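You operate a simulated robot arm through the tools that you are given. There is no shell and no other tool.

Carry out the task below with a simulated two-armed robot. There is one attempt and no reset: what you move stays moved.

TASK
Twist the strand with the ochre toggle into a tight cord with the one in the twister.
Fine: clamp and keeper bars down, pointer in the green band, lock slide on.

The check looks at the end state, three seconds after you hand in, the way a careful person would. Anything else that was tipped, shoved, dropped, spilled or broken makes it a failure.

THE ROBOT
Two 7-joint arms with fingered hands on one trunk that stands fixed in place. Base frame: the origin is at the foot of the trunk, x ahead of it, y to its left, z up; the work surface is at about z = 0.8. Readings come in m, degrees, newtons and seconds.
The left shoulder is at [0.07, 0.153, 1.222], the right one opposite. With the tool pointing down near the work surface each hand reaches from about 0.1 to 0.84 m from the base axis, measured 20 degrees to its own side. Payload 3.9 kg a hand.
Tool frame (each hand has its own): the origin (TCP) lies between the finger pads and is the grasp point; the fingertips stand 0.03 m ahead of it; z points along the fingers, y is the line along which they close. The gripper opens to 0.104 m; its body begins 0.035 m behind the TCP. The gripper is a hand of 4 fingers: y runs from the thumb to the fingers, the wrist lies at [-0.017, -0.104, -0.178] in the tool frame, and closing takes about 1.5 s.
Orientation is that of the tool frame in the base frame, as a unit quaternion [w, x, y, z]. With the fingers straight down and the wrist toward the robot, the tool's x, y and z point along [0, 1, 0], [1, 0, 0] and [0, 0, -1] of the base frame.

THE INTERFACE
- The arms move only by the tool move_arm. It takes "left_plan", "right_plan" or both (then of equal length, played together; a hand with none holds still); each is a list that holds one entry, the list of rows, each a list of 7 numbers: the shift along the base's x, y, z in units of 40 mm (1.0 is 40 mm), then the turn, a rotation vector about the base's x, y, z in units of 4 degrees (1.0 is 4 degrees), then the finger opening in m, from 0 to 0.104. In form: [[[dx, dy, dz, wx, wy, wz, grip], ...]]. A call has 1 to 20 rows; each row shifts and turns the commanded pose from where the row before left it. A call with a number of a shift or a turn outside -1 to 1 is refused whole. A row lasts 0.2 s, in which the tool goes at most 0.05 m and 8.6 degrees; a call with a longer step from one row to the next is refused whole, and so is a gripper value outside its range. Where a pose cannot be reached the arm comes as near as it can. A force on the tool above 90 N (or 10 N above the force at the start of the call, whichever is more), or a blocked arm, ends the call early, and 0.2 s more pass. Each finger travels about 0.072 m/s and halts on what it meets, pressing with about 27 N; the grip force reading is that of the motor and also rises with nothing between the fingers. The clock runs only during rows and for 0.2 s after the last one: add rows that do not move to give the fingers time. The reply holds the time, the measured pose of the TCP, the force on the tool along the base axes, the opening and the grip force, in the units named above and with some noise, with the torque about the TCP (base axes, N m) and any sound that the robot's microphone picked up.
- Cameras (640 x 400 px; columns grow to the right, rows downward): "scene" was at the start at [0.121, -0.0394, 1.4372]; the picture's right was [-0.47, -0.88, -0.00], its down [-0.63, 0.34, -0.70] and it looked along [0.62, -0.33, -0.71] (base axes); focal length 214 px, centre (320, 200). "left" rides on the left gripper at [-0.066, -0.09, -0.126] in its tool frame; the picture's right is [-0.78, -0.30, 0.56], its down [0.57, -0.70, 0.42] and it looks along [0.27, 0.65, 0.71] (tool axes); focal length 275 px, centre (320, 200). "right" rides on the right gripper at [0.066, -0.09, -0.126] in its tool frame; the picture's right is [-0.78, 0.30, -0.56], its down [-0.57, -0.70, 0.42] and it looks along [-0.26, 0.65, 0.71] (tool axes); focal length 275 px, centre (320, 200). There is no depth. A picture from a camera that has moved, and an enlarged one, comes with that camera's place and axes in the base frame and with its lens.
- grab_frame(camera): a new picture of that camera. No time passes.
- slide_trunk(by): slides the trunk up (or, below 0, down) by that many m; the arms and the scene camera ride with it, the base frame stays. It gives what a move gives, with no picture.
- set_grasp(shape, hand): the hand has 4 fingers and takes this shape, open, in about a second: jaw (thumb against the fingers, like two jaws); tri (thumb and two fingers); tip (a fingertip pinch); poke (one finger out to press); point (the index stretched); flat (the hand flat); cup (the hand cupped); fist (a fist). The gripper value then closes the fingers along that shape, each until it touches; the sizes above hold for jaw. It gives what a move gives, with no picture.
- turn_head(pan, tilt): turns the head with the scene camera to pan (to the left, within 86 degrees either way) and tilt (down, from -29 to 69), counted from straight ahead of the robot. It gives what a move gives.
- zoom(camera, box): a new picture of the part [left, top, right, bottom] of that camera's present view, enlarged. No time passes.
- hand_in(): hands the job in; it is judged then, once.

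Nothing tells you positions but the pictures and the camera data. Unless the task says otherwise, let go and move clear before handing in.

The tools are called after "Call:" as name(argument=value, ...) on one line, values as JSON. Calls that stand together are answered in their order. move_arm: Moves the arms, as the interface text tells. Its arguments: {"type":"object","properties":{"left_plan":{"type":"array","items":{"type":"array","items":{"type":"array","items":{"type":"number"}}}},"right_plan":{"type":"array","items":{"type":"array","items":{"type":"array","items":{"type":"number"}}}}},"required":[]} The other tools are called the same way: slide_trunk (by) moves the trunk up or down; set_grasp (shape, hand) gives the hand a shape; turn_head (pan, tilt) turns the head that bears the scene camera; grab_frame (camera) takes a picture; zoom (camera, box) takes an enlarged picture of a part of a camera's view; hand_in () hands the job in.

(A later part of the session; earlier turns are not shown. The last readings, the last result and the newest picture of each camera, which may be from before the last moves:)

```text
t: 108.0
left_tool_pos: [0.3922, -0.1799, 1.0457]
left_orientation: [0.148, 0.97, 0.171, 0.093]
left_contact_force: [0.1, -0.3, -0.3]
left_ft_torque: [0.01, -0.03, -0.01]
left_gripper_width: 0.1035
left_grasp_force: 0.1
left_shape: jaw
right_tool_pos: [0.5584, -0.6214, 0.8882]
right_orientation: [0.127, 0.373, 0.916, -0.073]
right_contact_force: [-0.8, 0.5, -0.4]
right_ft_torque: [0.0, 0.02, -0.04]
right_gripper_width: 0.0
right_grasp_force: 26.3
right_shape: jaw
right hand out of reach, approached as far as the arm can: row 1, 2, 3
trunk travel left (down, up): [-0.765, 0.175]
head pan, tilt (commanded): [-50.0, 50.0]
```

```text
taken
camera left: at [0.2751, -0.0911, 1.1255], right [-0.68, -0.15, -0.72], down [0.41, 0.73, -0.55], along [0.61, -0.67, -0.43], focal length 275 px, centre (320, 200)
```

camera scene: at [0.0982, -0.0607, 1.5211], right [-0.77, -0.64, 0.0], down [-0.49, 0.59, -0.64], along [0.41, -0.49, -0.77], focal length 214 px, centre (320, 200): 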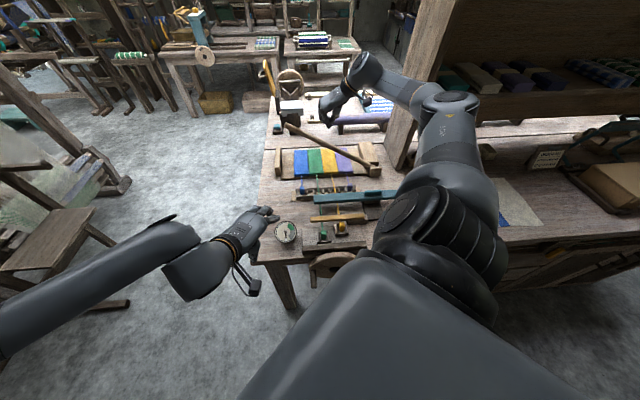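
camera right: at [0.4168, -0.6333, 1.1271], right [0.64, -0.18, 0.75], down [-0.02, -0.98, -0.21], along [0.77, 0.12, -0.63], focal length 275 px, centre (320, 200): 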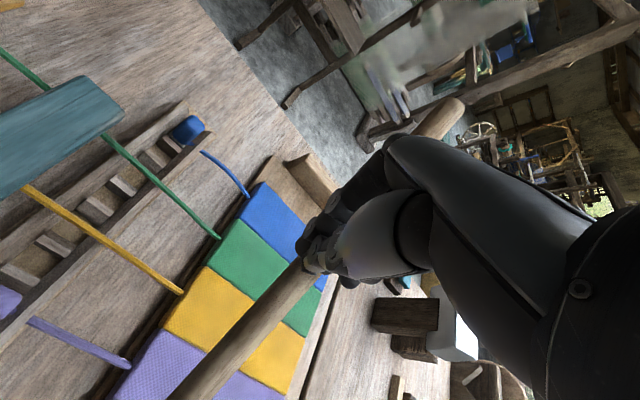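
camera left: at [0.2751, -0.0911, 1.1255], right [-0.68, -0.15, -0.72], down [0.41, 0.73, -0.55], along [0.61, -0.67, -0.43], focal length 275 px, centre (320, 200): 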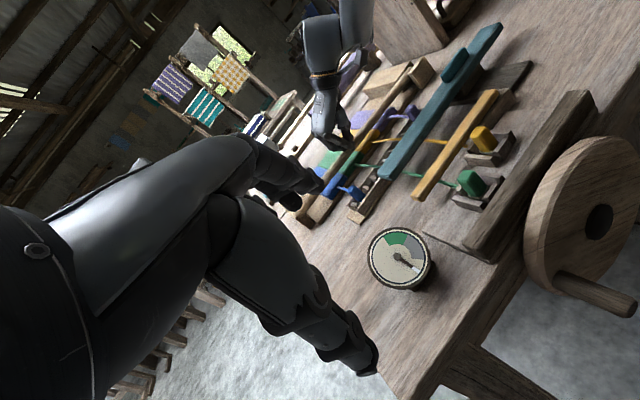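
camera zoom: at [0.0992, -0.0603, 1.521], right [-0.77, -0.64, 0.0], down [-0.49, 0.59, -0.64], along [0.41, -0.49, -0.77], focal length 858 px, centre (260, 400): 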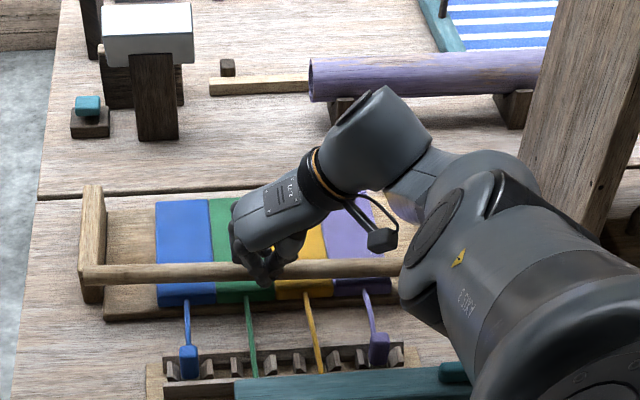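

Call:
move_arm(right_plan=[[[0, 0, 0.3, 0, 0, 0, 0.0], [0, 0, 0.3, 0, 0, 0, 0.0], [0, 0, 0, 0, 0, 0, 0.0], [0, 0, 0, 0, 0, 0, 0.0], [0, 0, 0, 0, 0, 0, 0.0]]])

Call:
zoom(camera="scene", box=[270, 100, 400, 200])

Call:
zoom(camera="left", box=[270, 40, 450, 230])

Call:
zoom(camera="right", box=[180, 120, 420, 340])

```text
t: 109.2
left_tool_pos: [0.3926, -0.179, 1.0461]
left_orientation: [0.147, 0.97, 0.171, 0.092]
left_contact_force: [-0.5, 0.6, 0.0]
left_ft_torque: [0.01, 0.01, 0.0]
left_gripper_width: 0.1039
left_grasp_force: 0.0
left_shape: jaw
right_tool_pos: [0.5592, -0.6227, 0.91]
right_orientation: [0.127, 0.372, 0.917, -0.073]
right_contact_force: [0.3, -0.4, -0.2]
right_ft_torque: [0.01, 0.02, 0.0]
right_gripper_width: 0.0003
right_grasp_force: 26.7
right_shape: jaw
trunk travel left (down, up): [-0.765, 0.175]
head pan, tilt (commanded): [-50.0, 50.0]
```

```text
4.00 times, centred on (335, 150) of scene
camera zoom: at [0.099, -0.0603, 1.521], right [-0.77, -0.64, 0.0], down [-0.49, 0.59, -0.64], along [0.41, -0.49, -0.77], focal length 858 px, centre (260, 400)
```

zoom: 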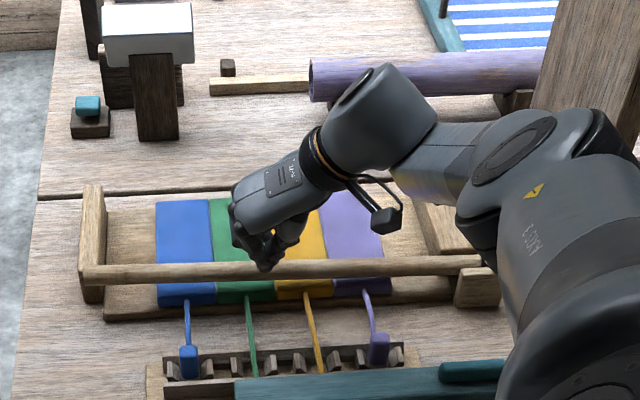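

```text
2.11 times, centred on (360, 135) of left
camera zoom: at [0.275, -0.091, 1.1256], right [-0.68, -0.15, -0.72], down [0.41, 0.73, -0.55], along [0.61, -0.67, -0.43], focal length 580 px, centre (236, 337)
```

zoom: 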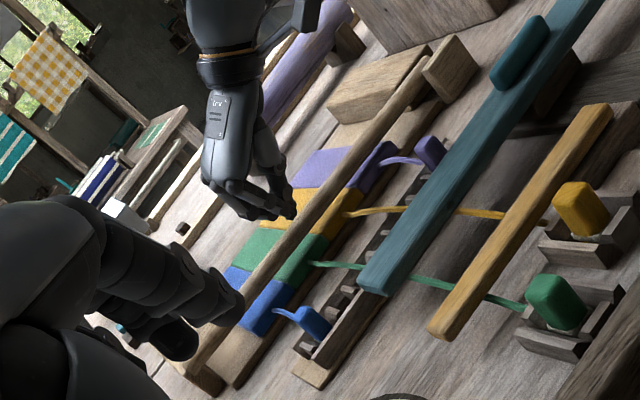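

```text
1.82 times, centred on (300, 230) of right
camera zoom: at [0.4281, -0.6136, 1.0141], right [0.64, -0.18, 0.75], down [-0.02, -0.98, -0.21], along [0.77, 0.12, -0.63], focal length 500 px, centre (356, 146)
```

zoom: 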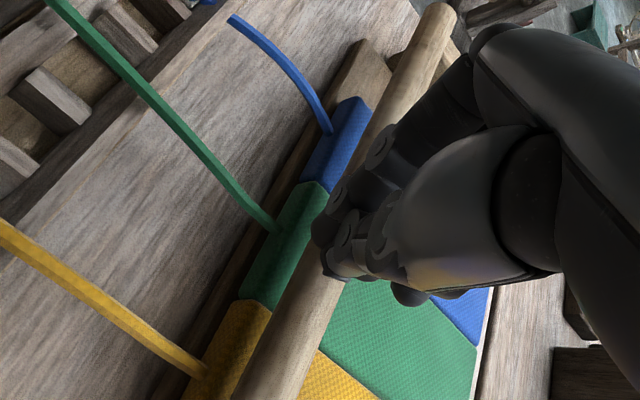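

The clamp bar now lies level across the cloth and stays. I'll lift the right hand clear and bring the left hand over to the crank peg, turning it so it can close across the peg from above.

Call:
move_arm(left_plan=[[[0, 0, 0, 0.743, 0.669, 0, 0.104], [0, 0, 0, 0.743, 0.669, 0, 0.104], [0, 0, 0, 0.743, 0.669, 0, 0.104], [0, 0, 0, 0.743, 0.669, 0, 0.104], [0, 0, 0, 0.743, 0.669, 0, 0.104], [-0.15, -0.1, -0.1, 0, 0, -1, 0.104], [-0.15, -0.1, -0.1, 0, 0, -1, 0.104], [-0.15, -0.1, -0.1, 0, 0, -1, 0.104], [-0.15, -0.1, -0.1, 0, 0, -1, 0.09], [-0.15, -0.1, -0.1, 0, 0, -1, 0.09], [-0.15, -0.1, -0.1, 0, 0, -1, 0.08], [-0.15, -0.1, -0.1, 0, 0, -1, 0.08], [-0.15, -0.1, -0.1, 0, 0, -1, 0.08], [-0.15, -0.1, -0.1, 0, 0, -1, 0.08], [-0.15, -0.1, -0.1, 0, 0, -1, 0.08], [-0.15, -0.1, -0.1, 0, 0, -1, 0.08], [-0.15, -0.1, -0.1, 0, 0, -1, 0.08], [-0.15, -0.1, -0.1, 0, 0, -1, 0.08], [-0.15, -0.1, -0.1, 0, 0, -1, 0.08], [-0.15, -0.1, -0.1, 0, 0, -1, 0.08]]], right_plan=[[[0, 0, 0.5, 0, 0, 0, 0.0], [0, 0, 0.5, 0, 0, 0, 0.0], [0, 0, 0.6, 0, 0, 0, 0.0], [0, 0, 0.6, 0, 0, 0, 0.0], [0, 0, 0.6, 0, 0, 0, 0.0], [0, 0, 0.6, 0, 0, 0, 0.0], [0, 0, 0.6, 0, 0, 0, 0.0], [-0.4, 0, 0, 0, 0, 0, 0.0], [-0.4, 0, 0, 0, 0, 0, 0.0], [-0.4, 0, 0, 0, 0, 0, 0.0], [-0.4, 0, 0, 0, 0, 0, 0.0], [-0.4, 0, 0, 0, 0, 0, 0.0], [-0.4, 0, 0, 0, 0, 0, 0.0], [0, 0, 0, 0, 0, 0, 0.0], [0, 0, 0, 0, 0, 0, 0.0], [0, 0, 0, 0, 0, 0, 0.0], [0, 0, 0, 0, 0, 0, 0.0], [0, 0, 0, 0, 0, 0, 0.0], [0, 0, 0, 0, 0, 0, 0.0], [0, 0, 0, 0, 0, 0, 0.0]]])

Call:
grab_frame(camera="left")

Call:
grab_frame(camera="scene")

Call:
grab_frame(camera="right")

```text
t: 113.5
left_tool_pos: [0.3804, -0.1878, 1.0385]
left_orientation: [0.0, 0.995, 0.104, 0.0]
left_contact_force: [-0.7, 0.3, -1.0]
left_ft_torque: [0.02, 0.01, -0.05]
left_gripper_width: 0.08
left_grasp_force: 0.1
left_shape: jaw
left hand out of reach, approached as far as the arm can: row 8, 9, 10, 11, 12, 13, 14, 15, 16, 17, 18, 19, 20
right_tool_pos: [0.465, -0.6219, 1.0718]
right_orientation: [0.128, 0.372, 0.916, -0.073]
right_contact_force: [0.8, -0.5, -0.6]
right_ft_torque: [0.0, -0.01, 0.06]
right_gripper_width: 0.0
right_grasp_force: 26.5
right_shape: jaw
trunk travel left (down, up): [-0.765, 0.175]
head pan, tilt (commanded): [-50.0, 50.0]
```

```text
taken
camera left: at [0.2979, -0.1141, 1.1627], right [-0.82, 0.13, -0.56], down [0.41, 0.8, -0.42], along [0.39, -0.58, -0.71], focal length 275 px, centre (320, 200)
```

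left: 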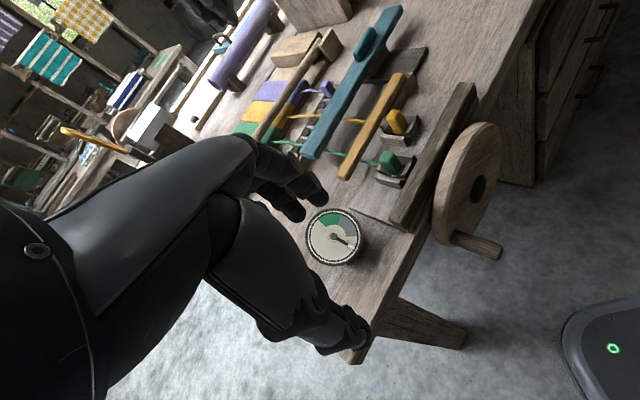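

```text
taken
camera scene: at [0.0992, -0.0606, 1.521], right [-0.77, -0.64, 0.0], down [-0.49, 0.59, -0.64], along [0.41, -0.49, -0.77], focal length 214 px, centre (320, 200)
```

scene: 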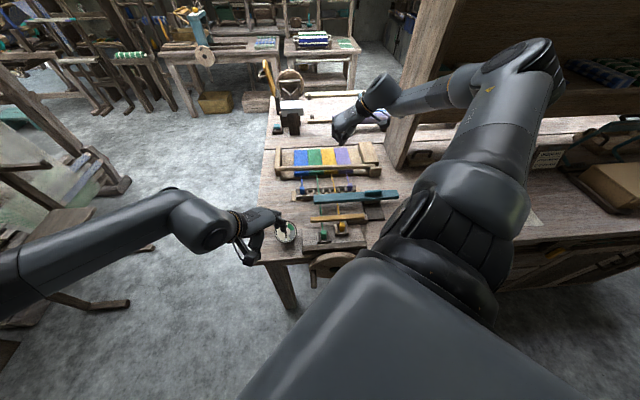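

```text
taken
camera right: at [0.3337, -0.6128, 1.1748], right [0.64, -0.18, 0.75], down [-0.02, -0.98, -0.21], along [0.77, 0.12, -0.63], focal length 275 px, centre (320, 200)
```

right: 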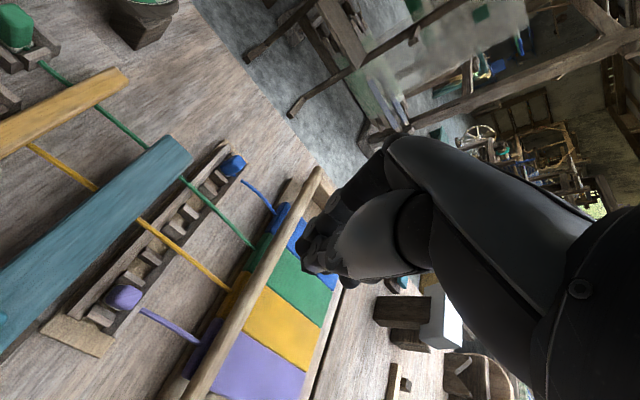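

The left arm can't yaw far enough there, so I'll use the right hand for the crank instead. First I check the right hand's jaw layout from the scene camera and move the left hand out of the way.

Call:
move_arm(left_plan=[[[0.1, 0.6, 0.2, 0, 0, 0.5, 0.104], [0.1, 0.6, 0.2, 0, 0, 0.5, 0.104], [0.1, 0.6, 0.2, 0, 0, 0.5, 0.104], [0.1, 0.6, 0.2, 0, 0, 0.5, 0.104], [0.1, 0.6, 0.2, 0, 0, 0.5, 0.104], [0.1, 0.6, 0.2, 0, 0, 0.5, 0.104], [0.1, 0.6, 0.2, 0, 0, 0.5, 0.104], [0, 0, 0, 0, 0, 0, 0.104]]], right_plan=[[[0, 0, 0, 0, 0, 0, 0.08], [0, 0, 0, 0, 0, 0, 0.08], [0, 0, 0, 0, 0, 0, 0.08], [0, 0, 0, 0, 0, 0, 0.08], [0, 0, 0, 0, 0, 0, 0.08], [0, 0, 0, 0, 0, 0, 0.08], [0, 0, 0, 0, 0, 0, 0.08], [0, 0, 0, 0, 0, 0, 0.08]]])

Call:
zoom(camera="scene", box=[310, 60, 430, 150])

Call:
grab_frame(camera="right")

Call:
grab_frame(camera="left")

```text
t: 115.2
left_tool_pos: [0.4088, -0.0203, 1.0963]
left_orientation: [0.001, 0.974, 0.225, 0.0]
left_contact_force: [0.1, -0.2, -0.9]
left_ft_torque: [0.01, 0.04, -0.01]
left_gripper_width: 0.1038
left_grasp_force: 0.0
left_shape: jaw
right_tool_pos: [0.4639, -0.6211, 1.0706]
right_orientation: [0.128, 0.372, 0.917, -0.072]
right_contact_force: [-0.4, 0.0, 0.2]
right_ft_torque: [0.0, 0.03, 0.0]
right_gripper_width: 0.0801
right_grasp_force: 0.0
right_shape: jaw
trunk travel left (down, up): [-0.765, 0.175]
head pan, tilt (commanded): [-50.0, 50.0]
```

```text
4.44 times, centred on (370, 105) of scene
camera zoom: at [0.0993, -0.0608, 1.521], right [-0.77, -0.64, 0.0], down [-0.49, 0.59, -0.64], along [0.41, -0.49, -0.77], focal length 953 px, centre (98, 622)
```

zoom: 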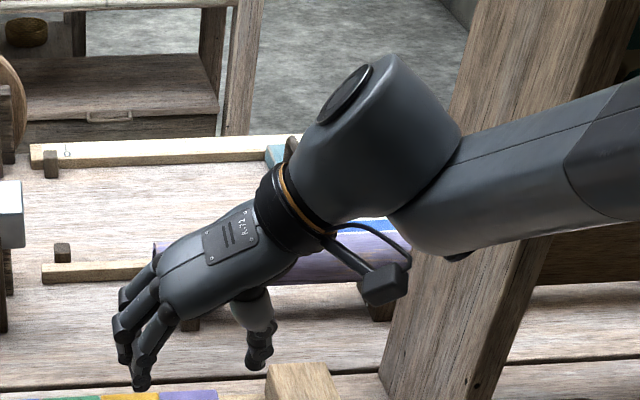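

```text
taken
camera right: at [0.3338, -0.6129, 1.1747], right [0.64, -0.18, 0.75], down [-0.02, -0.98, -0.21], along [0.77, 0.12, -0.63], focal length 275 px, centre (320, 200)
```

right: 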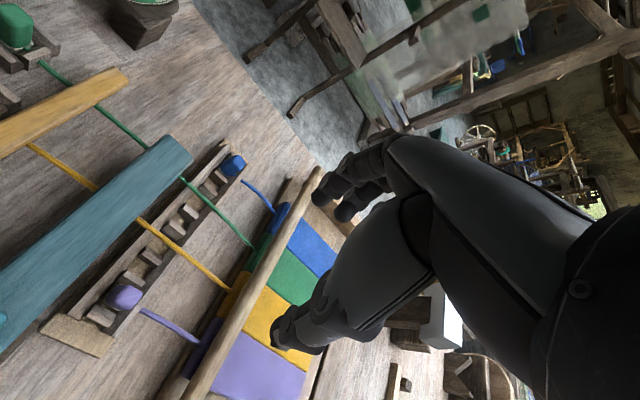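

```text
taken
camera left: at [0.3106, 0.0317, 1.2203], right [-0.83, -0.07, -0.56], down [0.21, 0.88, -0.42], along [0.52, -0.47, -0.71], focal length 275 px, centre (320, 200)
```

left: 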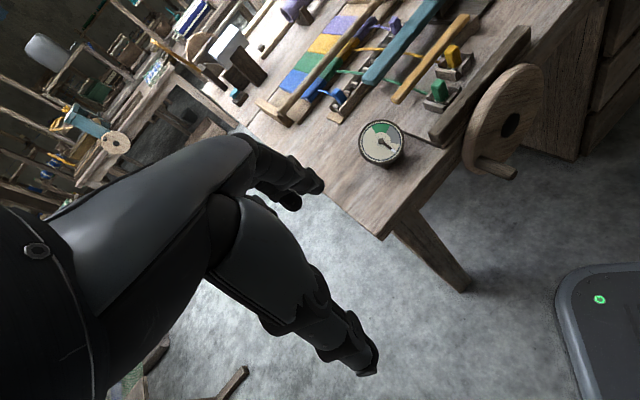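

Call:
zoom(camera="left", box=[430, 40, 570, 190])

Call:
zoom(camera="scene", box=[280, 210, 380, 290])

Call:
zoom(camera="left", box=[350, 110, 420, 170])

```text
2.67 times, centred on (500, 115) of left
camera zoom: at [0.3106, 0.0317, 1.2203], right [-0.83, -0.07, -0.56], down [0.21, 0.88, -0.42], along [0.52, -0.47, -0.71], focal length 734 px, centre (-160, 427)
```

zoom: 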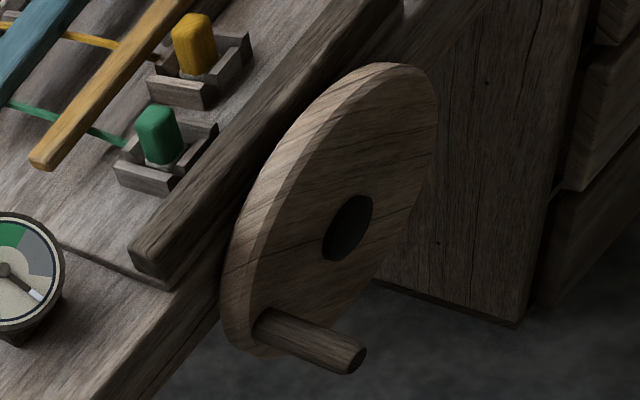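

```text
5.00 times, centred on (330, 250) of scene
camera zoom: at [0.0993, -0.0608, 1.521], right [-0.77, -0.64, 0.0], down [-0.49, 0.59, -0.64], along [0.41, -0.49, -0.77], focal length 1072 px, centre (270, -50)
```

zoom: 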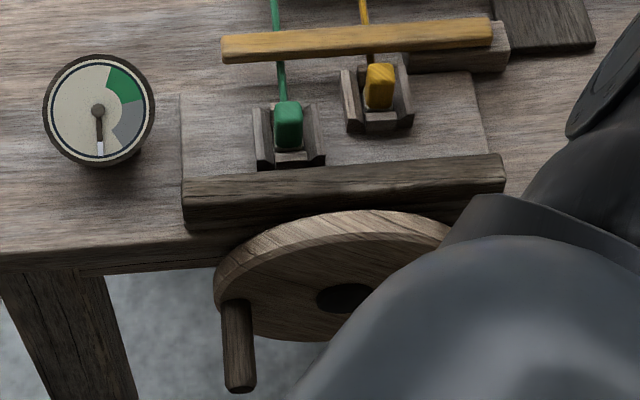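

```text
6.67 times, centred on (385, 140) of left
camera zoom: at [0.3106, 0.0317, 1.2203], right [-0.83, -0.07, -0.56], down [0.21, 0.88, -0.42], along [0.52, -0.47, -0.71], focal length 1835 px, centre (-113, 600)
```

zoom: 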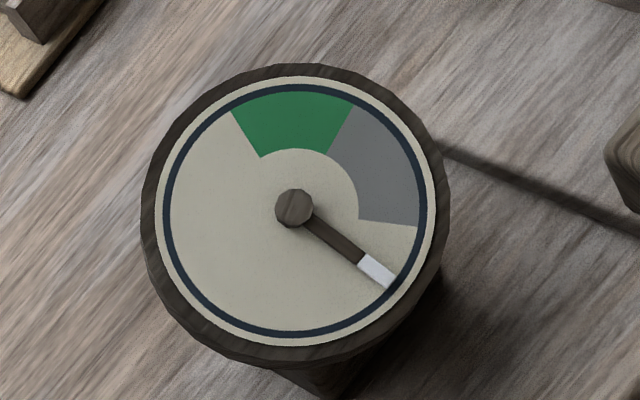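

Call:
slide_trunk(by=0.06)

Call:
move_arm(right_plan=[[[-0.7, 0.43, -0.5, 0, 0, 0, 0.08], [-0.7, 0.43, -0.5, 0, 0, 0, 0.08], [-0.7, 0.43, -0.5, 0, 0, 0, 0.08], [-0.7, 0.43, -0.5, 0, 0, 0, 0.08], [-0.7, 0.43, -0.5, 0, 0, 0, 0.08], [-0.7, 0.43, -0.5, 0, 0, 0, 0.08], [-0.7, 0.43, -0.5, 0, 0, 0, 0.08], [-0.7, 0.43, -0.5, 0, 0, 0, 0.08], [-0.7, 0.43, -0.5, 0, 0, 0, 0.08], [0, 0, 0, 0.707, 0.707, 0, 0.08], [0, 0, 0, 0.707, 0.707, 0, 0.08], [0, 0, 0, 0, 0, 0, 0.08]]])

Call:
grab_frame(camera="scene")

Call:
grab_frame(camera="left")

```text
t: 116.2
left_tool_pos: [0.4096, -0.0206, 1.1564]
left_orientation: [0.0, 0.974, 0.225, 0.001]
left_contact_force: [0.2, 0.1, 0.0]
left_ft_torque: [-0.01, -0.01, 0.0]
left_gripper_width: 0.104
left_grasp_force: 0.0
left_shape: jaw
right_tool_pos: [0.4636, -0.6214, 1.1313]
right_orientation: [0.128, 0.372, 0.917, -0.073]
right_contact_force: [-0.5, 0.0, -0.3]
right_ft_torque: [-0.02, 0.01, -0.01]
right_gripper_width: 0.0799
right_grasp_force: 0.0
right_shape: jaw
trunk travel left (down, up): [-0.825, 0.115]
head pan, tilt (commanded): [-50.0, 50.0]
```

```text
t: 118.8
left_tool_pos: [0.4092, -0.0194, 1.1565]
left_orientation: [0.0, 0.974, 0.225, 0.001]
left_contact_force: [0.0, -0.2, 0.2]
left_ft_torque: [-0.01, -0.01, 0.0]
left_gripper_width: 0.1037
left_grasp_force: 0.0
left_shape: jaw
right_tool_pos: [0.2108, -0.4647, 0.9527]
right_orientation: [0.064, 0.374, 0.924, -0.046]
right_contact_force: [0.3, -0.1, -0.5]
right_ft_torque: [0.02, 0.03, 0.01]
right_gripper_width: 0.0801
right_grasp_force: 0.0
right_shape: jaw
trunk travel left (down, up): [-0.825, 0.115]
head pan, tilt (commanded): [-50.0, 50.0]
```

```text
taken
camera scene: at [0.0988, -0.0602, 1.5811], right [-0.77, -0.64, 0.0], down [-0.49, 0.59, -0.64], along [0.41, -0.49, -0.77], focal length 214 px, centre (320, 200)
```

scene: 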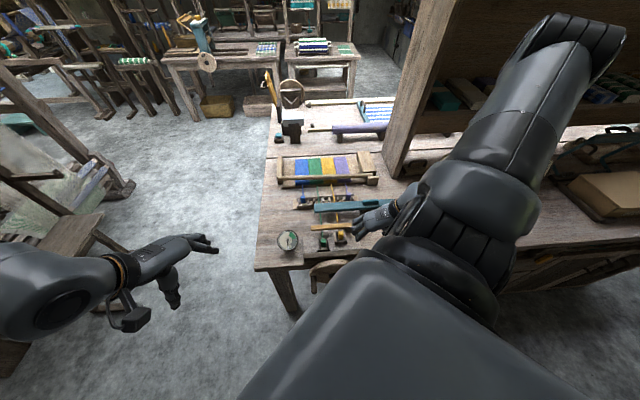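

```text
taken
camera left: at [0.3102, 0.0318, 1.2804], right [-0.83, -0.07, -0.56], down [0.21, 0.88, -0.42], along [0.52, -0.47, -0.71], focal length 275 px, centre (320, 200)
```

left: 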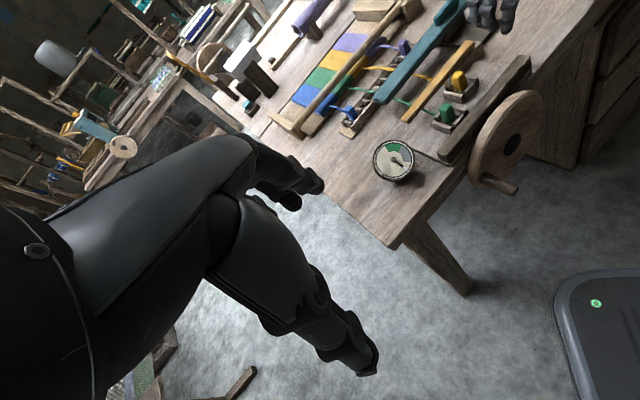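

Call:
move_arm(right_plan=[[[-0.52, 0.52, -0.3, 0, 0, 0, 0.08], [-0.52, 0.52, -0.3, 0, 0, 0, 0.08], [-0.52, 0.52, -0.3, 0, 0, 0, 0.08], [-0.52, 0.52, -0.3, 0, 0, 0, 0.08], [0, 0, 0, 0, 0, 0, 0.08]]])

Call:
grab_frame(camera="right")

Call:
grab_frame(camera="scene")

```text
t: 120.0
left_tool_pos: [0.4093, -0.0207, 1.1565]
left_orientation: [0.001, 0.975, 0.224, -0.001]
left_contact_force: [0.5, -0.3, 0.4]
left_ft_torque: [0.0, 0.04, 0.02]
left_gripper_width: 0.1034
left_grasp_force: 0.1
left_shape: jaw
right_tool_pos: [0.1303, -0.3825, 0.9017]
right_orientation: [0.065, 0.374, 0.924, -0.046]
right_contact_force: [-0.7, -0.4, -0.2]
right_ft_torque: [0.0, 0.02, 0.01]
right_gripper_width: 0.0799
right_grasp_force: 0.0
right_shape: jaw
trunk travel left (down, up): [-0.825, 0.115]
head pan, tilt (commanded): [-50.0, 50.0]
```

```text
taken
camera right: at [0.0105, -0.3851, 1.018], right [0.71, -0.24, 0.66], down [-0.05, -0.95, -0.3], along [0.7, 0.19, -0.69], focal length 275 px, centre (320, 200)
```

right: 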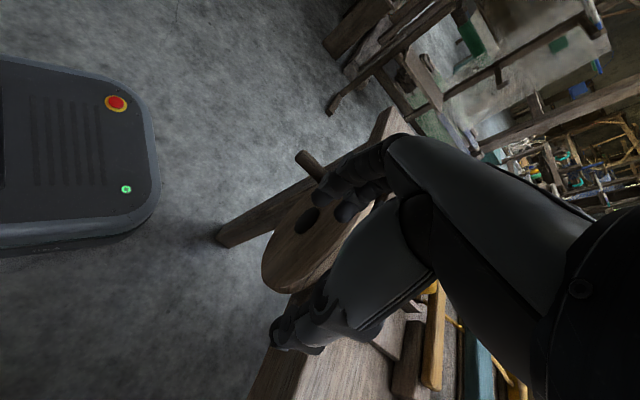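

```text
taken
camera scene: at [0.0991, -0.0602, 1.581], right [-0.77, -0.64, 0.0], down [-0.49, 0.59, -0.64], along [0.41, -0.49, -0.77], focal length 214 px, centre (320, 200)
```

scene: 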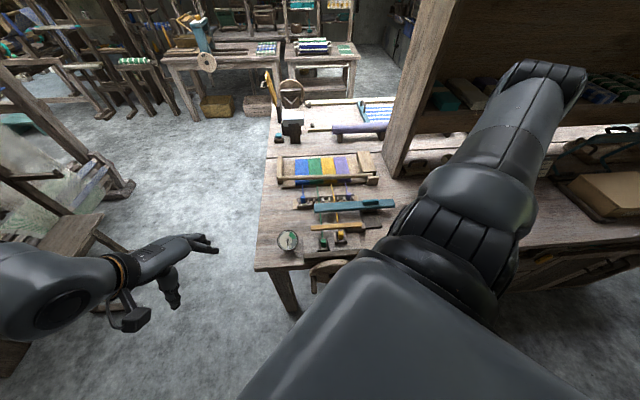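

Call:
move_arm(right_plan=[[[0.45, 0.45, -0.1, 0, 0, 0, 0.08], [0.45, 0.45, -0.1, 0, 0, 0, 0.08], [0.45, 0.45, -0.1, 0, 0, 0, 0.08], [0.45, 0.45, -0.1, 0, 0, 0, 0.08], [0.45, 0.45, -0.1, 0, 0, 0, 0.08], [0.45, 0.45, -0.1, 0, 0, 0, 0.08], [0.45, 0.45, -0.1, 0, 0, 0, 0.08], [0.4, 0.45, -0.1, 0, 0, 0, 0.08], [0, 0, 0, 0, 0, 0, 0.08]]])

Call:
grab_frame(camera="right")

Call:
zoom(camera="left", box=[360, 50, 600, 220])

Call:
zoom(camera="scene", box=[260, 210, 400, 310])

```text
t: 122.0
left_tool_pos: [0.4091, -0.0199, 1.1553]
left_orientation: [0.0, 0.974, 0.225, 0.0]
left_contact_force: [0.0, -0.5, -0.5]
left_ft_torque: [0.0, 0.0, -0.04]
left_gripper_width: 0.1039
left_grasp_force: 0.0
left_shape: jaw
right_tool_pos: [0.2745, -0.2396, 0.8712]
right_orientation: [0.065, 0.374, 0.924, -0.047]
right_contact_force: [0.0, 0.6, 0.3]
right_ft_torque: [0.02, -0.01, 0.01]
right_gripper_width: 0.0798
right_grasp_force: 0.0
right_shape: jaw
trunk travel left (down, up): [-0.825, 0.115]
head pan, tilt (commanded): [-50.0, 50.0]
```

```text
taken
camera right: at [0.1539, -0.241, 0.9875], right [0.71, -0.24, 0.66], down [-0.04, -0.95, -0.3], along [0.7, 0.19, -0.69], focal length 275 px, centre (320, 200)
```

right: 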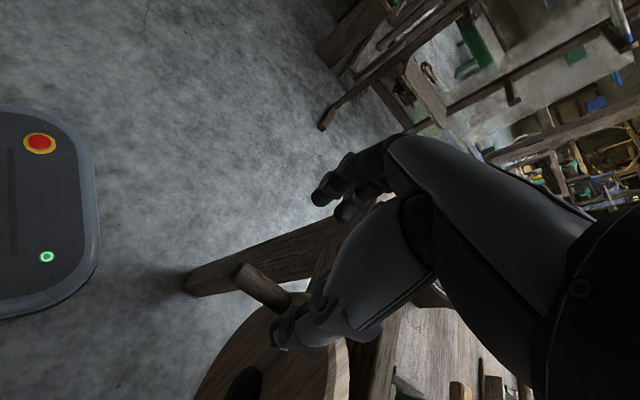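

```text
2.35 times, centred on (480, 135) of left
camera zoom: at [0.3101, 0.0317, 1.2804], right [-0.83, -0.07, -0.56], down [0.21, 0.88, -0.42], along [0.52, -0.47, -0.71], focal length 648 px, centre (-56, 353)
```

zoom: 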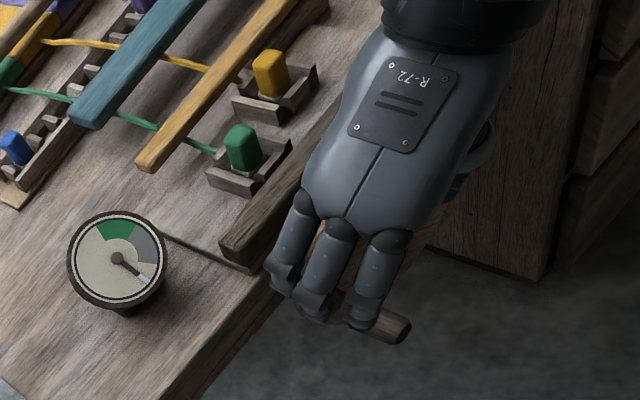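

```text
4.00 times, centred on (330, 260) of scene
camera zoom: at [0.0986, -0.0604, 1.5811], right [-0.77, -0.64, 0.0], down [-0.49, 0.59, -0.64], along [0.41, -0.49, -0.77], focal length 858 px, centre (280, -40)
```

zoom: 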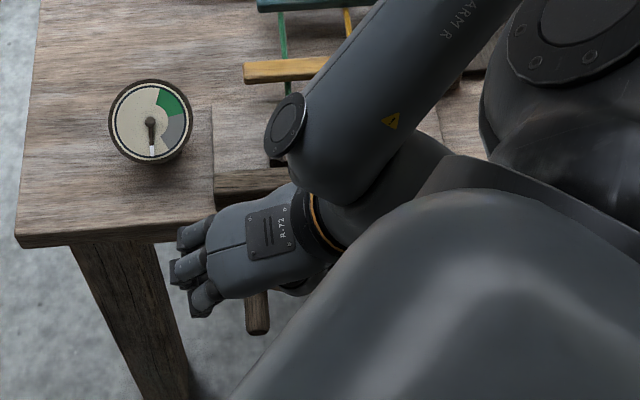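

The jaw's outer fingers would scrape the wheel from this side. A better grip is fingers pointing left with the thumb on top, coming in from the right in front of the wheel. I'll back out and reorient the hand in free space above the bench.

Call:
move_arm(right_plan=[[[-0.44, -0.44, 0.1, 0, 0, 0, 0.08], [-0.44, -0.44, 0.1, 0, 0, 0, 0.08], [-0.44, -0.44, 0.1, 0, 0, 0, 0.08], [-0.44, -0.44, 0.1, 0, 0, 0, 0.08], [-0.44, -0.44, 0.1, 0, 0, 0, 0.08], [-0.44, -0.44, 0.1, 0, 0, 0, 0.08], [-0.44, -0.44, 0.1, 0, 0, 0, 0.08], [-0.44, -0.44, 0.1, 0, 0, 0, 0.08], [0.5, -0.5, 0.3, 0, 0, 0, 0.08], [0.5, -0.5, 0.4, 0, 0, 0, 0.08], [0.5, -0.5, 0.4, 0, 0, 0, 0.08], [0.5, -0.5, 0.5, 0, 0, 0, 0.08], [0.5, -0.5, 0.5, 0, 0, 0, 0.08], [0.4, -0.2, 0.7, 0, 0, 0, 0.08], [0.4, -0.2, 0.7, 0, 0, 0, 0.08], [0.4, -0.2, 0.7, 0, 0, 0, 0.08], [0, 0, 0, 0, 0, 0, 0.08]]])

Call:
move_arm(right_plan=[[[0, 0, 0, 0, 0, -1, 0.08], [0, 0, 0, 0, 0, -1, 0.08], [0, 0, 0, 0, 0, -1, 0.08], [0, 0, 0, 0, 0, -1, 0.08], [0, 0, 0, 0, 0, -1, 0.08], [0, 0, 0, 0, 0, -1, 0.08], [0, 0, 0, 0, 0, -1, 0.08], [0, 0, 0, 0, 0, -1, 0.08], [0, 0, 0, 0, 0, -1, 0.08], [0, 0, 0, 0, 0, -1, 0.08], [0, 0, 0, 0, 0, -1, 0.08], [0, 0, 0, 0, 0, -1, 0.08], [0, 0, 0, 0, 0, -1, 0.08], [0, 0, 0, 0, 0, -1, 0.08], [0, 0, 0, 0, 0, -1, 0.08], [0, 0, 0, 0, 0, -1, 0.08], [0, 0, 0, 0, 0, -1, 0.08], [0, 0, 0, 0, 0, -1, 0.08], [0, 0, 0, 0, 0, -1, 0.08], [0, 0, 0, 0, 0, -1, 0.08]]])

Call:
grab_frame(camera="scene")

```text
t: 125.7
left_tool_pos: [0.4102, -0.0198, 1.1557]
left_orientation: [-0.001, 0.974, 0.225, 0.001]
left_contact_force: [0.4, 0.2, -0.2]
left_ft_torque: [0.02, 0.01, 0.01]
left_gripper_width: 0.104
left_grasp_force: 0.1
left_shape: jaw
right_tool_pos: [0.2765, -0.5012, 1.0713]
right_orientation: [0.064, 0.374, 0.924, -0.046]
right_contact_force: [-0.1, 0.1, -1.0]
right_ft_torque: [0.02, 0.0, -0.04]
right_gripper_width: 0.0798
right_grasp_force: 0.1
right_shape: jaw
trunk travel left (down, up): [-0.825, 0.115]
head pan, tilt (commanded): [-50.0, 50.0]
```

```text
t: 129.8
left_tool_pos: [0.4095, -0.0202, 1.1561]
left_orientation: [0.0, 0.974, 0.225, 0.0]
left_contact_force: [0.6, -0.1, -0.2]
left_ft_torque: [0.0, 0.01, 0.04]
left_gripper_width: 0.1039
left_grasp_force: 0.1
left_shape: jaw
right_tool_pos: [0.2286, -0.5601, 1.0452]
right_orientation: [0.019, 0.879, 0.47, -0.072]
right_contact_force: [-0.3, 1.0, -0.2]
right_ft_torque: [-0.04, -0.04, -0.01]
right_gripper_width: 0.0801
right_grasp_force: 0.1
right_shape: jaw
right hand out of reach, approached as far as the arm can: row 16, 17, 18, 19, 20
trunk travel left (down, up): [-0.825, 0.115]
head pan, tilt (commanded): [-50.0, 50.0]
```

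```text
taken
camera scene: at [0.099, -0.0609, 1.581], right [-0.77, -0.64, 0.0], down [-0.49, 0.59, -0.64], along [0.41, -0.49, -0.77], focal length 214 px, centre (320, 200)
```

scene: 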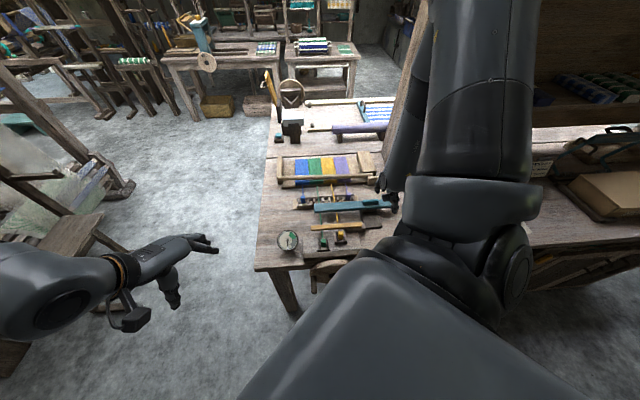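

Call:
move_arm(right_plan=[[[0.1, 0.05, 0.1, 0.756, 0.019, -0.64, 0.08], [0.1, 0.05, 0.1, 0.756, 0.019, -0.64, 0.08], [0.1, 0.05, 0.1, 0.756, 0.019, -0.64, 0.08], [0.1, 0.05, 0.1, 0.756, 0.019, -0.64, 0.08], [0.1, 0.05, 0.1, 0.756, 0.019, -0.64, 0.08], [0.1, 0.05, 0.1, 0.756, 0.019, -0.64, 0.08], [0.1, 0.05, 0.1, 0.756, 0.019, -0.64, 0.08], [0.1, 0.05, 0.1, 0.756, 0.019, -0.64, 0.08], [0.1, 0.05, 0, 0.756, 0.019, -0.64, 0.08], [0.1, 0.05, 0, 0.756, 0.019, -0.64, 0.08], [0.1, 0.05, 0, 0.756, 0.019, -0.64, 0.08], [0.1, 0.05, 0, 0.756, 0.019, -0.64, 0.08], [0.1, 0.05, 0, 0.756, 0.019, -0.64, 0.08], [0.1, 0.05, 0, 0.756, 0.019, -0.64, 0.08], [0.1, 0.05, 0, 0.756, 0.019, -0.64, 0.08], [0.1, 0.05, 0, 0.756, 0.019, -0.64, 0.08]]])

Call:
grab_frame(camera="scene")

Call:
grab_frame(camera="left")

```text
t: 133.2
left_tool_pos: [0.4093, -0.0203, 1.155]
left_orientation: [0.001, 0.974, 0.225, -0.001]
left_contact_force: [-0.2, -1.3, -0.1]
left_ft_torque: [0.03, -0.02, -0.01]
left_gripper_width: 0.1038
left_grasp_force: 0.0
left_shape: jaw
right_tool_pos: [0.2915, -0.5318, 1.0748]
right_orientation: [-0.367, 0.915, 0.129, 0.106]
right_contact_force: [0.2, -0.2, 0.0]
right_ft_torque: [0.0, 0.02, 0.04]
right_gripper_width: 0.0799
right_grasp_force: 0.0
right_shape: jaw
right hand out of reach, approached as far as the arm can: row 2
trunk travel left (down, up): [-0.825, 0.115]
head pan, tilt (commanded): [-50.0, 50.0]
```

```text
taken
camera scene: at [0.099, -0.0608, 1.581], right [-0.77, -0.64, 0.0], down [-0.49, 0.59, -0.64], along [0.41, -0.49, -0.77], focal length 214 px, centre (320, 200)
```

scene: 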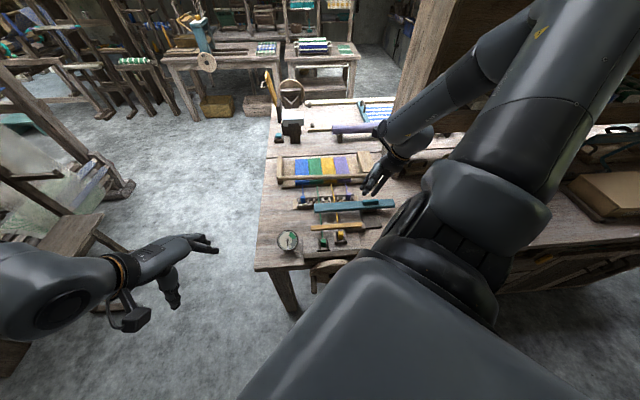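

```text
taken
camera left: at [0.3104, 0.0313, 1.2803], right [-0.83, -0.07, -0.56], down [0.21, 0.88, -0.42], along [0.52, -0.47, -0.71], focal length 275 px, centre (320, 200)
```

left: 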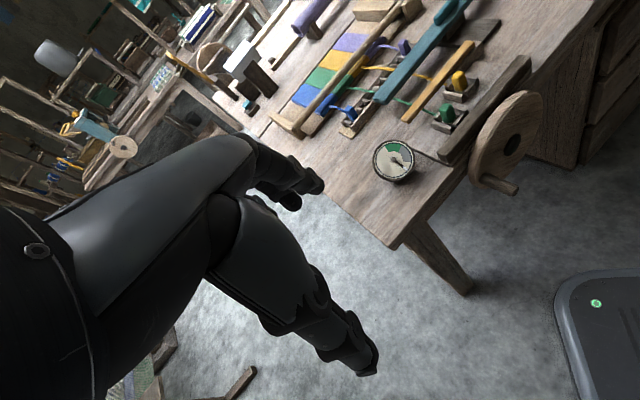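

Call:
move_arm(right_plan=[[[0, 0, 0.05, 0.752, 0.01, -0.646, 0.08], [0, 0, 0.05, 0.752, 0.01, -0.646, 0.08], [0, 0, 0.05, 0.752, 0.01, -0.646, 0.08], [0, 0, 0.05, 0.752, 0.01, -0.646, 0.08], [0, 0, 0.05, 0.752, 0.01, -0.646, 0.08], [0, 0, 0, 0.752, 0.01, -0.646, 0.08], [0, 0, 0, 0.752, 0.01, -0.646, 0.08], [0, 0, 0, 0.752, 0.01, -0.646, 0.08], [0, 0, 0, 0.752, 0.01, -0.646, 0.08], [0, 0, 0, 0.752, 0.01, -0.646, 0.08], [0, 0, 0, 0.752, 0.01, -0.646, 0.08], [0, 0, 0, 0.752, 0.01, -0.646, 0.08], [0, 0, 0, 0.752, 0.01, -0.646, 0.08], [0, 0, 0, 0.752, 0.01, -0.646, 0.08], [0, 0, 0, 0.752, 0.01, -0.646, 0.08], [0, 0, 0, 0.752, 0.01, -0.646, 0.08], [0, 0, 0, 0.752, 0.01, -0.646, 0.08], [0, 0, 0, 0, 0, 0, 0.08]]])

Call:
grab_frame(camera="scene")

Call:
grab_frame(camera="right")

```text
t: 137.1
left_tool_pos: [0.4103, -0.02, 1.1551]
left_orientation: [0.001, 0.974, 0.225, 0.0]
left_contact_force: [0.4, -0.4, -0.3]
left_ft_torque: [0.01, -0.01, 0.0]
left_gripper_width: 0.1037
left_grasp_force: 0.1
left_shape: jaw
right_tool_pos: [0.2898, -0.5312, 1.086]
right_orientation: [-0.653, 0.653, -0.27, 0.271]
right_contact_force: [0.6, -0.6, 0.3]
right_ft_torque: [-0.01, -0.04, -0.03]
right_gripper_width: 0.0801
right_grasp_force: 0.0
right_shape: jaw
trunk travel left (down, up): [-0.825, 0.115]
head pan, tilt (commanded): [-50.0, 50.0]
```

```text
taken
camera scene: at [0.0992, -0.0603, 1.581], right [-0.77, -0.64, 0.0], down [-0.49, 0.59, -0.64], along [0.41, -0.49, -0.77], focal length 214 px, centre (320, 200)
```

scene: 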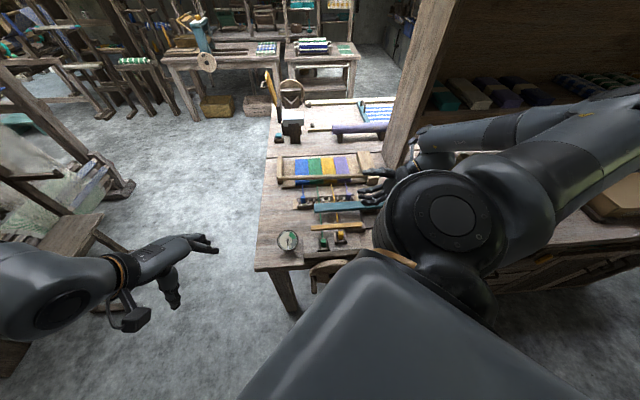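

```text
taken
camera right: at [0.248, -0.6663, 1.1754], right [-0.94, 0.15, -0.3], down [-0.11, 0.71, 0.7], along [0.32, 0.69, -0.65], focal length 275 px, centre (320, 200)
```

right: 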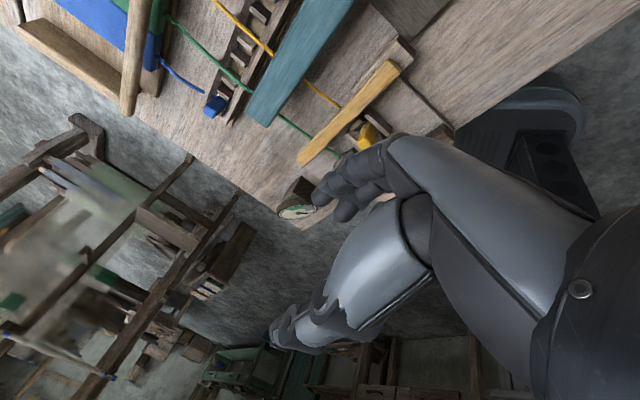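

Call:
move_arm(right_plan=[[[-0.58, 0.38, 0, 0, 0, 0, 0.07], [-0.58, 0.38, 0, 0, 0, 0, 0.07], [-0.58, 0.38, 0, 0, 0, 0, 0.07], [-0.58, 0.38, 0, 0, 0, 0, 0.07], [-0.58, 0.38, 0, 0, 0, 0, 0.07], [-0.58, 0.38, 0, 0, 0, 0, 0.07], [-0.58, 0.38, 0, 0, 0, 0, 0.07], [0, 0, -0.7, 0, 0, 0, 0.07], [0, 0, -0.7, 0, 0, 0, 0.07], [0, 0, -0.7, 0, 0, 0, 0.07], [0, 0, -0.7, 0, 0, 0, 0.07], [0, 0, -0.7, 0, 0, 0, 0.07], [0, 0, 0, 0, 0, 0, 0.07]]])

Call:
grab_frame(camera="scene")

Call:
grab_frame(camera="right")

Call:
zoom(camera="left", box=[360, 0, 640, 220])

```text
t: 139.8
left_tool_pos: [0.4107, -0.0198, 1.1554]
left_orientation: [0.0, 0.974, 0.224, 0.0]
left_contact_force: [-0.1, -0.2, 0.7]
left_ft_torque: [0.01, -0.01, 0.0]
left_gripper_width: 0.1038
left_grasp_force: 0.0
left_shape: jaw
right_tool_pos: [0.1954, -0.4464, 1.0411]
right_orientation: [-0.653, 0.654, -0.27, 0.27]
right_contact_force: [-1.0, 0.0, 0.4]
right_ft_torque: [-0.02, -0.04, 0.02]
right_gripper_width: 0.0702
right_grasp_force: 0.0
right_shape: jaw
right hand out of reach, approached as far as the arm can: row 4, 5, 6, 7, 8, 9, 10, 11, 12
trunk travel left (down, up): [-0.825, 0.115]
head pan, tilt (commanded): [-50.0, 50.0]
```

```text
taken
camera scene: at [0.099, -0.0603, 1.581], right [-0.77, -0.64, 0.0], down [-0.49, 0.59, -0.64], along [0.41, -0.49, -0.77], focal length 214 px, centre (320, 200)
```

scene: 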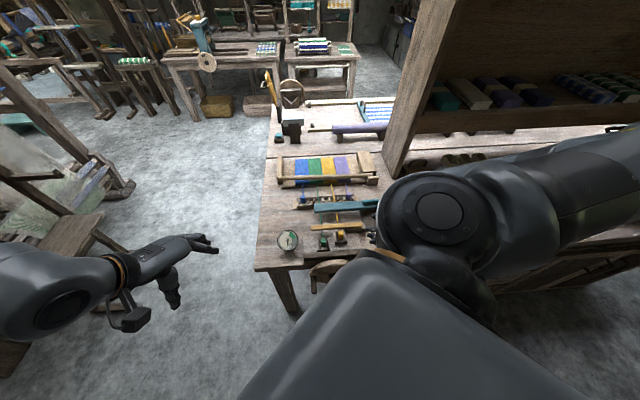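

```text
taken
camera right: at [0.1543, -0.5819, 1.1307], right [-0.94, 0.15, -0.3], down [-0.11, 0.71, 0.7], along [0.31, 0.69, -0.65], focal length 275 px, centre (320, 200)
```

right: 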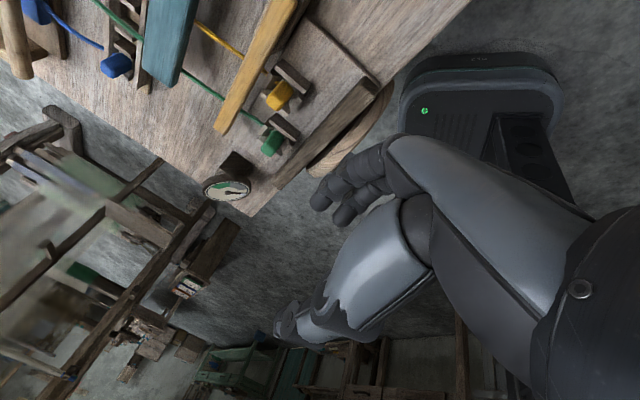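

```text
1.82 times, centred on (500, 110) of left
camera zoom: at [0.3104, 0.0318, 1.2803], right [-0.83, -0.07, -0.56], down [0.21, 0.88, -0.42], along [0.52, -0.47, -0.71], focal length 500 px, centre (-7, 364)
```

zoom: 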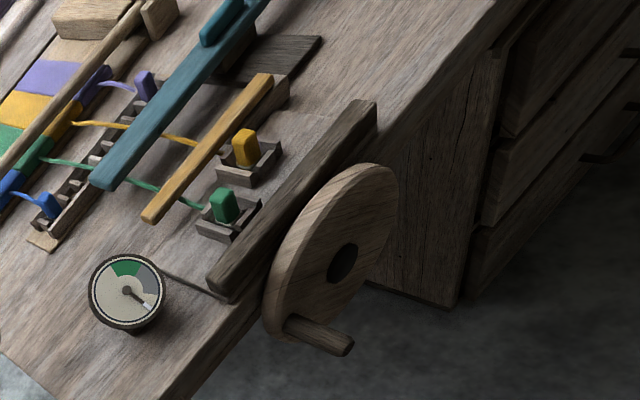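

Call:
move_arm(right_plan=[[[0.1, -0.1, 0.1, -0.707, 0.707, 0, 0.07], [0.1, -0.1, 0.1, -0.707, 0.707, 0, 0.07], [0.1, -0.1, 0.1, -0.707, 0.707, 0, 0.07], [0.1, -0.1, 0.1, -0.707, 0.707, 0, 0.07], [0.1, -0.1, 0, -0.707, 0.707, 0, 0.07], [0.1, -0.1, 0, -0.707, 0.707, 0, 0.07], [0.1, -0.1, 0, -0.707, 0.707, 0, 0.07], [0.1, -0.1, 0, -0.707, 0.707, 0, 0.07], [0, 0, 0, -0.707, 0.707, 0, 0.07], [0, 0, 0, -0.707, 0.707, 0, 0.07], [0, 0, 0, -0.707, 0.707, 0, 0.07], [0, 0, 0, -0.707, 0.707, 0, 0.07], [0, 0, 0, -0.707, 0.707, 0, 0.07], [0, 0, 0, -0.707, 0.707, 0, 0.07], [0, 0, 0, 0, 0, 0, 0.07]]])

Call:
grab_frame(camera="scene")

Call:
grab_frame(camera="right")

```text
t: 143.1
left_tool_pos: [0.4087, -0.0211, 1.1562]
left_orientation: [0.0, 0.974, 0.225, -0.001]
left_contact_force: [0.4, 0.1, -0.5]
left_ft_torque: [-0.01, -0.01, 0.03]
left_gripper_width: 0.1037
left_grasp_force: 0.1
left_shape: jaw
right_tool_pos: [0.2279, -0.4794, 1.0578]
right_orientation: [-0.271, 0.884, -0.365, 0.109]
right_contact_force: [-0.4, 0.4, 0.4]
right_ft_torque: [-0.04, -0.03, 0.02]
right_gripper_width: 0.0702
right_grasp_force: 0.2
right_shape: jaw
trunk travel left (down, up): [-0.825, 0.115]
head pan, tilt (commanded): [-50.0, 50.0]
```

```text
taken
camera scene: at [0.0989, -0.0605, 1.581], right [-0.77, -0.64, 0.0], down [-0.49, 0.59, -0.64], along [0.41, -0.49, -0.77], focal length 214 px, centre (320, 200)
```

scene: 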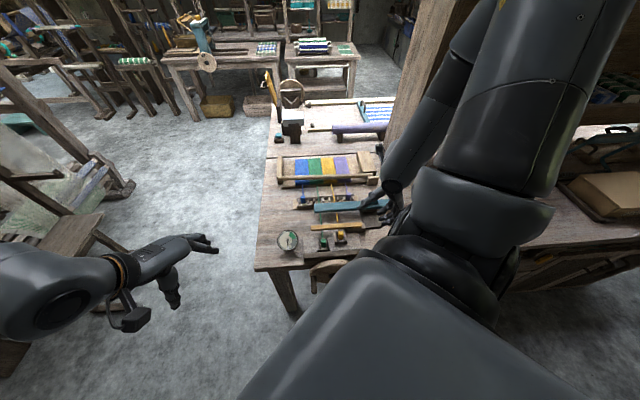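

```text
taken
camera right: at [0.2794, -0.5239, 1.2108], right [-0.94, 0.15, 0.3], down [0.17, 0.98, 0.04], along [-0.29, 0.09, -0.95], focal length 275 px, centre (320, 200)
```

right: 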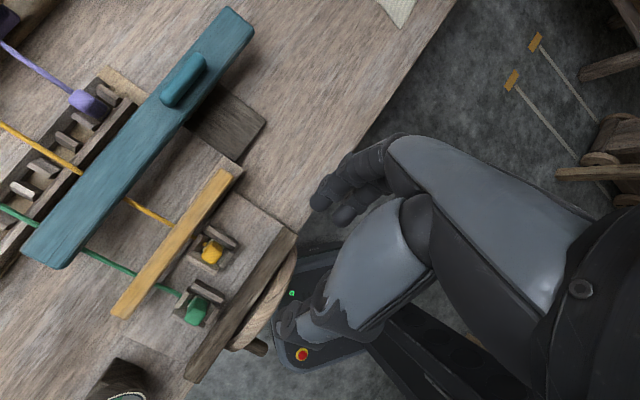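

The camera now shows the hand above the bench with the fingers angled down-left, well within reach. I'll lower it in front of the table edge and bring it to just up-right of the crank peg.

Call:
move_arm(right_plan=[[[0, 0, -0.8, 0, 0, 0, 0.07], [0, 0, -0.8, 0, 0, 0, 0.07], [0, 0, -0.8, 0, 0, 0, 0.07], [0, 0, -0.8, 0, 0, 0, 0.07], [-0.5, 0.5, 0, 0, 0, 0, 0.07], [-0.5, 0.5, 0, 0, 0, 0, 0.07], [-0.5, 0.5, 0, 0, 0, 0, 0.07], [-0.5, 0.5, 0, 0, 0, 0, 0.07], [0, 0, 0, 0, 0, 0, 0.07]]])

Call:
grab_frame(camera="right")

Call:
zoom(camera="left", box=[360, 0, 640, 220])

```text
t: 145.1
left_tool_pos: [0.4105, -0.0207, 1.1551]
left_orientation: [0.0, 0.974, 0.225, 0.0]
left_contact_force: [0.9, 0.3, 0.4]
left_ft_torque: [0.0, -0.01, -0.03]
left_gripper_width: 0.1034
left_grasp_force: 0.0
left_shape: jaw
right_tool_pos: [0.1498, -0.4324, 0.9769]
right_orientation: [-0.27, 0.884, -0.364, 0.11]
right_contact_force: [0.3, 1.1, 1.2]
right_ft_torque: [0.0, 0.0, 0.03]
right_gripper_width: 0.07
right_grasp_force: 0.1
right_shape: jaw
right hand out of reach, approached as far as the arm can: row 4, 5, 6, 7, 8
trunk travel left (down, up): [-0.825, 0.115]
head pan, tilt (commanded): [-50.0, 50.0]
```

```text
taken
camera right: at [0.2004, -0.4767, 1.1317], right [-0.94, 0.15, 0.3], down [0.17, 0.98, 0.04], along [-0.29, 0.09, -0.95], focal length 275 px, centre (320, 200)
```

right: 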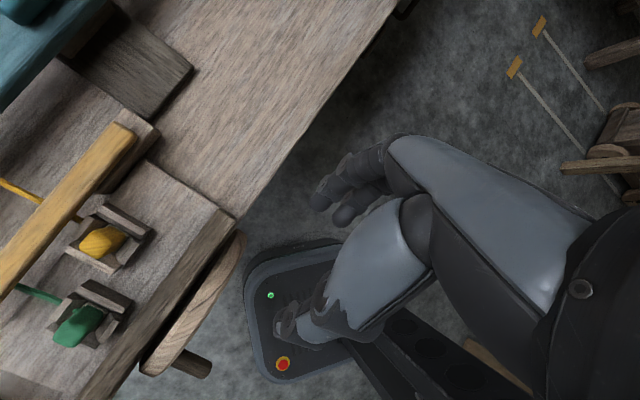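

```text
1.82 times, centred on (500, 110) of left
camera zoom: at [0.3106, 0.0318, 1.2802], right [-0.83, -0.07, -0.56], down [0.21, 0.88, -0.42], along [0.52, -0.47, -0.71], focal length 500 px, centre (-7, 364)
```

zoom: 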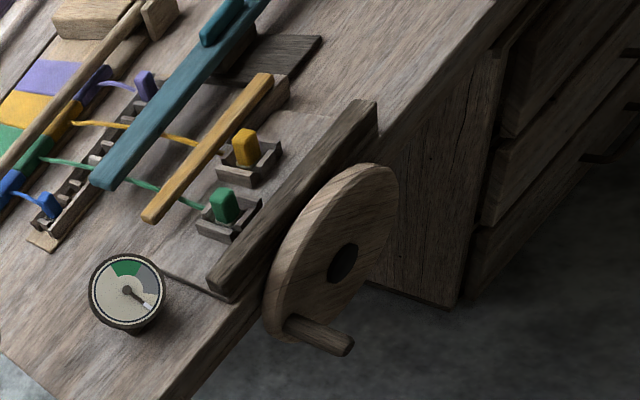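

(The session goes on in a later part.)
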